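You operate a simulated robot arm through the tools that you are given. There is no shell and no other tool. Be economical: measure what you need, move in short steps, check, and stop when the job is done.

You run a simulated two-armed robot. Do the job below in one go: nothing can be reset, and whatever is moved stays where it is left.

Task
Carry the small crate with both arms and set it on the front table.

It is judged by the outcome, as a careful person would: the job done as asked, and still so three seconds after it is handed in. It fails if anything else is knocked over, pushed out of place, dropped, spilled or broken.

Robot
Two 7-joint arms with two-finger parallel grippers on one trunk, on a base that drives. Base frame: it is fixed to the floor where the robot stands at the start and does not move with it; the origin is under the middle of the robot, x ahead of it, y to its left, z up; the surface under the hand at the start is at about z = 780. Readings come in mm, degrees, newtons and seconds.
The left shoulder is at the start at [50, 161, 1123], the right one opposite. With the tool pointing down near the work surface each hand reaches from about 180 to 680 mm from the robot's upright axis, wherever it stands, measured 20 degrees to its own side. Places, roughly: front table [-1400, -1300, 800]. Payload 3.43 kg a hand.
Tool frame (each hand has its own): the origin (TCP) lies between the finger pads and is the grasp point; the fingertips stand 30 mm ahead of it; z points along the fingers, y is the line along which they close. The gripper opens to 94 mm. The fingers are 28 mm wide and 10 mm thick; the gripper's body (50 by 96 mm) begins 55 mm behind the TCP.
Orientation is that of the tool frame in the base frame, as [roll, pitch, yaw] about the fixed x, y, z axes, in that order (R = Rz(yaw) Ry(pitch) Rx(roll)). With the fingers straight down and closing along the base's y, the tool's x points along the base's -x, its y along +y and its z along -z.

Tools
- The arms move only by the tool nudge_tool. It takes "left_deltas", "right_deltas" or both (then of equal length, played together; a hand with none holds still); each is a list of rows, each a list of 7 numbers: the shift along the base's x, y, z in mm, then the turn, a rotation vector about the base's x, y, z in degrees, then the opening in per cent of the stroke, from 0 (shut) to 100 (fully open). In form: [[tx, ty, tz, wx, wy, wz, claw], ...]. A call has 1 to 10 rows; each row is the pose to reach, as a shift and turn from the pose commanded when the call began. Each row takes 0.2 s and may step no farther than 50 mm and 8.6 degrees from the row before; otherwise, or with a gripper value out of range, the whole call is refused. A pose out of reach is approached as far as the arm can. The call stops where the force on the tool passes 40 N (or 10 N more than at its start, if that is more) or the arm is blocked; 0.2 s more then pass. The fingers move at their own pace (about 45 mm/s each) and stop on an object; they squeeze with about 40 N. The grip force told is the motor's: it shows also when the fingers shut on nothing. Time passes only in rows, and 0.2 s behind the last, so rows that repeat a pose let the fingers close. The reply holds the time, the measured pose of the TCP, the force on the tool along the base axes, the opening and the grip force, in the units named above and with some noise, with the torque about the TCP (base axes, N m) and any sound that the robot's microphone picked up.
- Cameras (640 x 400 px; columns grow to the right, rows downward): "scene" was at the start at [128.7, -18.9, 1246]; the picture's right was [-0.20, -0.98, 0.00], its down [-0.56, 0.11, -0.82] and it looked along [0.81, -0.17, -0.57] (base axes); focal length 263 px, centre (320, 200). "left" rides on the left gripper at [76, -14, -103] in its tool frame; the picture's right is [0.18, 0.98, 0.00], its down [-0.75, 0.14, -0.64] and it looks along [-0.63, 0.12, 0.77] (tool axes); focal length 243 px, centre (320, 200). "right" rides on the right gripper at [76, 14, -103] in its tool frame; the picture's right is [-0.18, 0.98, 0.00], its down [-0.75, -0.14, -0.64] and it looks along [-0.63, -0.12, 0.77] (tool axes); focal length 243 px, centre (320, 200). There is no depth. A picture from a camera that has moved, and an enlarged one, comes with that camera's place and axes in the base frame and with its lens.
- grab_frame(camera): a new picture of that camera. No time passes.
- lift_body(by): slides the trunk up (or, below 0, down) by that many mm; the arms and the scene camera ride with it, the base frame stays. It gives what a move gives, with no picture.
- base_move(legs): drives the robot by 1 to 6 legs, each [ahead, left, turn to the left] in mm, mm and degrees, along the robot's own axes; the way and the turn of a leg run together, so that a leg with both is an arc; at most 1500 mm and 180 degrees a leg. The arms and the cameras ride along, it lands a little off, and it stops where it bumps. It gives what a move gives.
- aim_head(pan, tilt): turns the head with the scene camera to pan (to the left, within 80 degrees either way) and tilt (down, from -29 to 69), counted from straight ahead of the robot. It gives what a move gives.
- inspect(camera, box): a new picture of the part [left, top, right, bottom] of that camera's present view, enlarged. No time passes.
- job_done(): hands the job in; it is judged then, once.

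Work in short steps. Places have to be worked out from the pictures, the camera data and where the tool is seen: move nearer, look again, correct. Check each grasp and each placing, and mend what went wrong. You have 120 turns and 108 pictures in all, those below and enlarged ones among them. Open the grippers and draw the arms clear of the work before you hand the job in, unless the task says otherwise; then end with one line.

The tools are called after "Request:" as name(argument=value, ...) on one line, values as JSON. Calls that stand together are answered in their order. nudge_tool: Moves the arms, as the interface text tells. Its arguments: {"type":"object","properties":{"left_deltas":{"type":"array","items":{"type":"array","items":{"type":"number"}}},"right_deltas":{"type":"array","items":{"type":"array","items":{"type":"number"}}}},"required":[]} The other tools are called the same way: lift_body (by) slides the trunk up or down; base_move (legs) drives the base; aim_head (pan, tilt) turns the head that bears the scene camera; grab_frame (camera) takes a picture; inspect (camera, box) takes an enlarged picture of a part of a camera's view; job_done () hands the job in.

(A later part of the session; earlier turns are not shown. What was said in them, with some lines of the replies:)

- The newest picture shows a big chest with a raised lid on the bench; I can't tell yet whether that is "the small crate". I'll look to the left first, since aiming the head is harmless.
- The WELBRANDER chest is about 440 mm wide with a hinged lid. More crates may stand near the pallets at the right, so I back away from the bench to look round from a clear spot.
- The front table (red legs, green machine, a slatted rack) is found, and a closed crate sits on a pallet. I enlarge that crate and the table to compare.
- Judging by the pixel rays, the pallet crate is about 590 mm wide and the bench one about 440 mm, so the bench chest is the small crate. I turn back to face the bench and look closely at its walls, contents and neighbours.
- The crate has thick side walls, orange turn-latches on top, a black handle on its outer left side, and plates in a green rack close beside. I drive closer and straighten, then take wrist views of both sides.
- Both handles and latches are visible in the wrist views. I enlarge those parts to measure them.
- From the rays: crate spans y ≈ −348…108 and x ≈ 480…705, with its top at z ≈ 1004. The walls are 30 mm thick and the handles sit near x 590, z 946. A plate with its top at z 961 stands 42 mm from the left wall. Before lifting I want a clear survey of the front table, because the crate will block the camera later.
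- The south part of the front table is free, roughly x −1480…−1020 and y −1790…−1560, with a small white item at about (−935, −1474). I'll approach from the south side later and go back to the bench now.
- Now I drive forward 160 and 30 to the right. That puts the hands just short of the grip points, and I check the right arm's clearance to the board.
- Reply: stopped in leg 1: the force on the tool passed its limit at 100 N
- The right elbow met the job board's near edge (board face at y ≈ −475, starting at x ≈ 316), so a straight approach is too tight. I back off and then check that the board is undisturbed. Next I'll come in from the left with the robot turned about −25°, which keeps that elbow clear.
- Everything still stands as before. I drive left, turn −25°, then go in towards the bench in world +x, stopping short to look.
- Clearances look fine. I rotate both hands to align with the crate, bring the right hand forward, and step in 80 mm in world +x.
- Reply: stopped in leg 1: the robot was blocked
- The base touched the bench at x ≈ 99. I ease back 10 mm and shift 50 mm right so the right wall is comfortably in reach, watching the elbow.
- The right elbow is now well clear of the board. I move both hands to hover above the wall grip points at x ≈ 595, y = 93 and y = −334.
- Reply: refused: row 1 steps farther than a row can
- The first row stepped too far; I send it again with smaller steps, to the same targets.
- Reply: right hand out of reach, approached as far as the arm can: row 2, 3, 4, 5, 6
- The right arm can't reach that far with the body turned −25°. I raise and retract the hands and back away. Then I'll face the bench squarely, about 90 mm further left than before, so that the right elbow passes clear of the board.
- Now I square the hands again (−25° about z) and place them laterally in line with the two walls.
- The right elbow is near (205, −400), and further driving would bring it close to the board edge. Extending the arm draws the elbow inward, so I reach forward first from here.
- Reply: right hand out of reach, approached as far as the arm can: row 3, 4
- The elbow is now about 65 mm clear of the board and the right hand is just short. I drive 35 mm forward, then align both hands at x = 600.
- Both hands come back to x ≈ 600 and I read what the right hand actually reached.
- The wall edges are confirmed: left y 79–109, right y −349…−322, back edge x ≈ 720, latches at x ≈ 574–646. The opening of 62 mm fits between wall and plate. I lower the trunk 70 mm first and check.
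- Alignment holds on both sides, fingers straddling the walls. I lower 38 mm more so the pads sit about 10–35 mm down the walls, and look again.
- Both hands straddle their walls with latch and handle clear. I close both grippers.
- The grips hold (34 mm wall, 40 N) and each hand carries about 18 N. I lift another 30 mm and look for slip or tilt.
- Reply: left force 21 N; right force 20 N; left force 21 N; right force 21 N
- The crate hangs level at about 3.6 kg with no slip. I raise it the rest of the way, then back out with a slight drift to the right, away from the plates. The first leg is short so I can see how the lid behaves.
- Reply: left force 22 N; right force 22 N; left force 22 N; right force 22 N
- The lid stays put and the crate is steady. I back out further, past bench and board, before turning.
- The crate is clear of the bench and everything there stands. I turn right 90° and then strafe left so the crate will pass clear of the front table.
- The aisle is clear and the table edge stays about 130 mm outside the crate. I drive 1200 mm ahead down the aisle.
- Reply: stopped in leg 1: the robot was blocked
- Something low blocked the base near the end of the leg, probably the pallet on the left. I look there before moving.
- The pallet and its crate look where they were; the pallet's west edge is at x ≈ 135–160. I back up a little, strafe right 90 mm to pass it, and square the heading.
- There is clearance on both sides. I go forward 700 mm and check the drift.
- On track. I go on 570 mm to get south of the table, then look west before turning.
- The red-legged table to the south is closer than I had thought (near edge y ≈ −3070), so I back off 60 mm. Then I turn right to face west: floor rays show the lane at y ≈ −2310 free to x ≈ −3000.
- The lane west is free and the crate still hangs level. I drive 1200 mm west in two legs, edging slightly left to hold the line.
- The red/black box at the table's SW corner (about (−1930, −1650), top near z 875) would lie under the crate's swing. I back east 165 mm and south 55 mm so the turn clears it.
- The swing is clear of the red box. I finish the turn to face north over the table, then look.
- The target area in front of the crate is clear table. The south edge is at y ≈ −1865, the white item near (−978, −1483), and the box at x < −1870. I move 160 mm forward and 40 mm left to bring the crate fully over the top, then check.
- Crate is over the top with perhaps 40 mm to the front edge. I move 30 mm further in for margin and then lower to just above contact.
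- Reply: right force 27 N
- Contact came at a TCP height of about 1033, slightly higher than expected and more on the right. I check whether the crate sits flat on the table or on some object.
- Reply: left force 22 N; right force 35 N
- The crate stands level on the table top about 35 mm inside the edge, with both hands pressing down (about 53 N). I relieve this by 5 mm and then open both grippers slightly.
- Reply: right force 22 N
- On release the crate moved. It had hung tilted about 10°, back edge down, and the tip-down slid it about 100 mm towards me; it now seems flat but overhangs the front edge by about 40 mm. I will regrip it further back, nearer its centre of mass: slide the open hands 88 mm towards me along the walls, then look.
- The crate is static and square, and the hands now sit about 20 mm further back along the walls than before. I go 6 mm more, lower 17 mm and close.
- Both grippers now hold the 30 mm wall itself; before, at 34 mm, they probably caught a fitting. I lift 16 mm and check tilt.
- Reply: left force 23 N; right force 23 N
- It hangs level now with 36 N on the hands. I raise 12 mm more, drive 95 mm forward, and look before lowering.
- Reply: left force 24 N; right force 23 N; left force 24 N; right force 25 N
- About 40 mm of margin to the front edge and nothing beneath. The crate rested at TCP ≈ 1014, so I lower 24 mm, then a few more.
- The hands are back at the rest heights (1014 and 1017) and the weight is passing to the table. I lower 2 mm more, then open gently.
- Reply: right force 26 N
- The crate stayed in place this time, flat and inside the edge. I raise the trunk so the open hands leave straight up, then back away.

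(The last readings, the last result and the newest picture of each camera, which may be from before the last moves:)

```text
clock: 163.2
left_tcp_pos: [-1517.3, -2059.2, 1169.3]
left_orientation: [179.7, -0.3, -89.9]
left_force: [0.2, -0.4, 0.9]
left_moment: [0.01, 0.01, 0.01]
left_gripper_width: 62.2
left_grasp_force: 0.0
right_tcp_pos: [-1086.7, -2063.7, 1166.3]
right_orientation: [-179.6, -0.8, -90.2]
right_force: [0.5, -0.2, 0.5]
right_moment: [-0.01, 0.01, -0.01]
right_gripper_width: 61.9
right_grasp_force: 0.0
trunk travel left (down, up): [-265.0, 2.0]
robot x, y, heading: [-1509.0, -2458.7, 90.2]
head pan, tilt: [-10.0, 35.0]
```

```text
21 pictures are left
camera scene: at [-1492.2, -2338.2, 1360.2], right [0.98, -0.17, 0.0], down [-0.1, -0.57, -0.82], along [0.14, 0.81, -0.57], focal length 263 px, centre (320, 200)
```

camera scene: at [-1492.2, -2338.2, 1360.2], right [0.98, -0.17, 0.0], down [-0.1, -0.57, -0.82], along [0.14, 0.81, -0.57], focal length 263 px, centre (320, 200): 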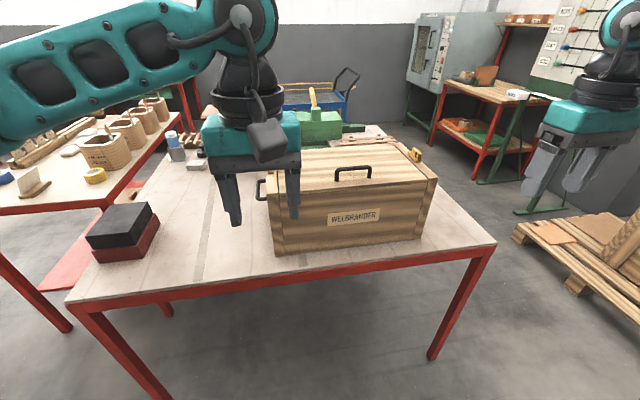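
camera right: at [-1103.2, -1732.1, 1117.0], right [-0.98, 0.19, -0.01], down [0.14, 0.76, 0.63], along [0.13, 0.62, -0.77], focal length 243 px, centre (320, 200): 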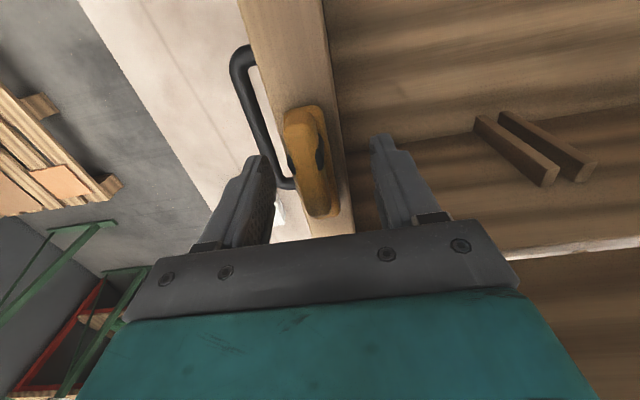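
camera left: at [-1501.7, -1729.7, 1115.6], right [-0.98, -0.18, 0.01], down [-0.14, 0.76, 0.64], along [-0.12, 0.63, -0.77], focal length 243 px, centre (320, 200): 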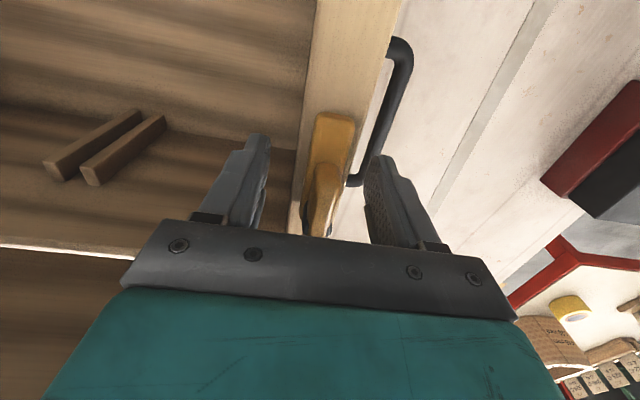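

The crate stands squarely on the table. Its lid has dropped shut as my hands left, which does no harm. I enlarge the view to confirm the crate and the other table items are in order.

Request:
inspect(camera="scene", box=[180, 100, 500, 300])

Request:
base_move(legs=[[-100, -350, 0]])

Request:
grab_frame(camera="scene")

```text
2.00 times, centred on (340, 200) of scene
camera zoom: at [-1492.2, -2338.2, 1360.2], right [0.98, -0.17, 0.0], down [-0.1, -0.57, -0.82], along [0.14, 0.81, -0.57], focal length 526 px, centre (280, 200)
```

zoom: 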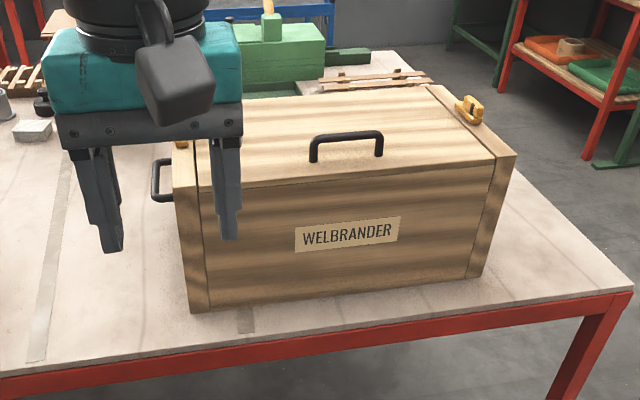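

```text
clock: 166.9
left_tcp_pos: [-1160.0, -2160.9, 1169.2]
left_orientation: [179.6, -0.4, -90.0]
left_force: [0.9, 1.1, -0.8]
left_moment: [0.02, 0.0, 0.02]
left_gripper_width: 62.2
left_grasp_force: 0.1
right_tcp_pos: [-729.1, -2166.1, 1167.5]
right_orientation: [-179.6, -0.8, -90.4]
right_force: [0.5, 0.8, 0.4]
right_moment: [0.0, 0.02, 0.0]
right_gripper_width: 62.1
right_grasp_force: 0.1
trunk travel left (down, up): [-265.0, 2.0]
robot x, y, heading: [-1156.5, -2568.6, 90.1]
head pan, tilt: [-10.0, 35.0]
```

```text
19 pictures are left
camera scene: at [-1134.9, -2439.7, 1360.3], right [0.98, -0.17, 0.0], down [-0.1, -0.56, -0.82], along [0.14, 0.81, -0.57], focal length 263 px, centre (320, 200)
```

scene: 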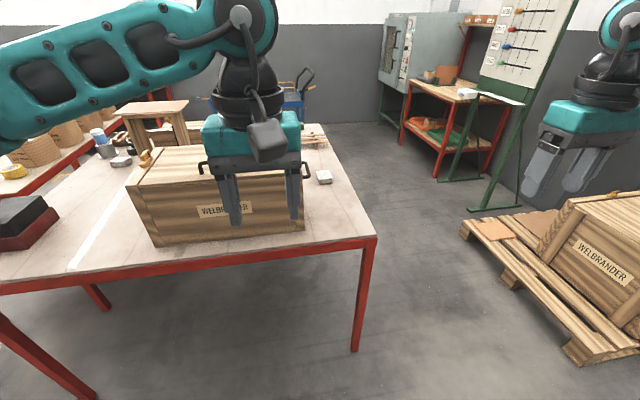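

The crate is flat on the front table, and the white item, box, pallet, board and bench look undisturbed. I open the grippers fully.

Request:
nudge_tool(left_deltas=[[0, 0, 0, 0, 0, 0, 100], [0, 0, 0, 0, 0, 0, 100]], right_deltas=[[0, 0, 0, 0, 0, 0, 100], [0, 0, 0, 0, 0, 0, 100]])

Request:
inspect(camera="scene", box=[380, 0, 560, 200])

```text
clock: 167.5
left_tcp_pos: [-1160.7, -2161.6, 1170.1]
left_orientation: [179.7, -0.4, -90.0]
left_force: [-0.1, -0.3, 0.1]
left_moment: [0.0, -0.01, 0.02]
left_gripper_width: 93.9
left_grasp_force: 0.0
right_tcp_pos: [-730.3, -2166.0, 1167.4]
right_orientation: [-179.7, -0.8, -90.4]
right_force: [0.5, -0.3, -0.2]
right_moment: [-0.02, 0.01, 0.0]
right_gripper_width: 94.0
right_grasp_force: 0.0
trunk travel left (down, up): [-265.0, 2.0]
robot x, y, heading: [-1149.5, -2566.0, 89.8]
head pan, tilt: [-10.0, 35.0]
```

```text
2.00 times, centred on (470, 100) of scene
camera zoom: at [-1135.1, -2439.6, 1360.3], right [0.98, -0.17, 0.0], down [-0.1, -0.56, -0.82], along [0.14, 0.81, -0.57], focal length 526 px, centre (20, 400)
```

zoom: 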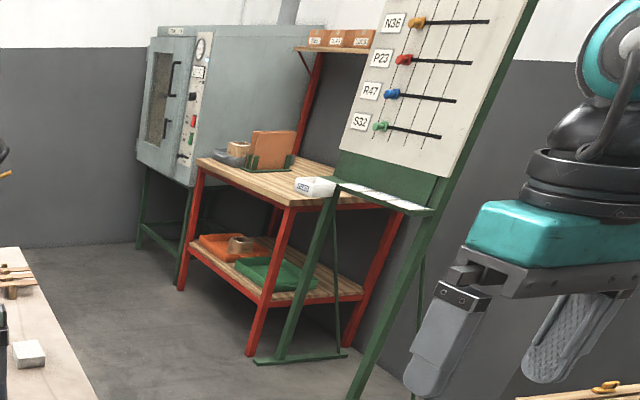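

The bench, plates and board all stand in order and the arms are clear, so I hand the job in.

Request:
job_done()

```text
The job is handed in.
```

The small WELBRANDER crate now stands flat on the front table, carried there with both arms. Its first set-down slipped about 100 mm, so I regripped and reset it, and its lid, open at the start, fell shut as my hands left. The base was blocked once beside the pallet, apparently by it, and a right-hand force limit stopped the robot once near the job board. Neither has visibly moved, and nothing else appears disturbed.
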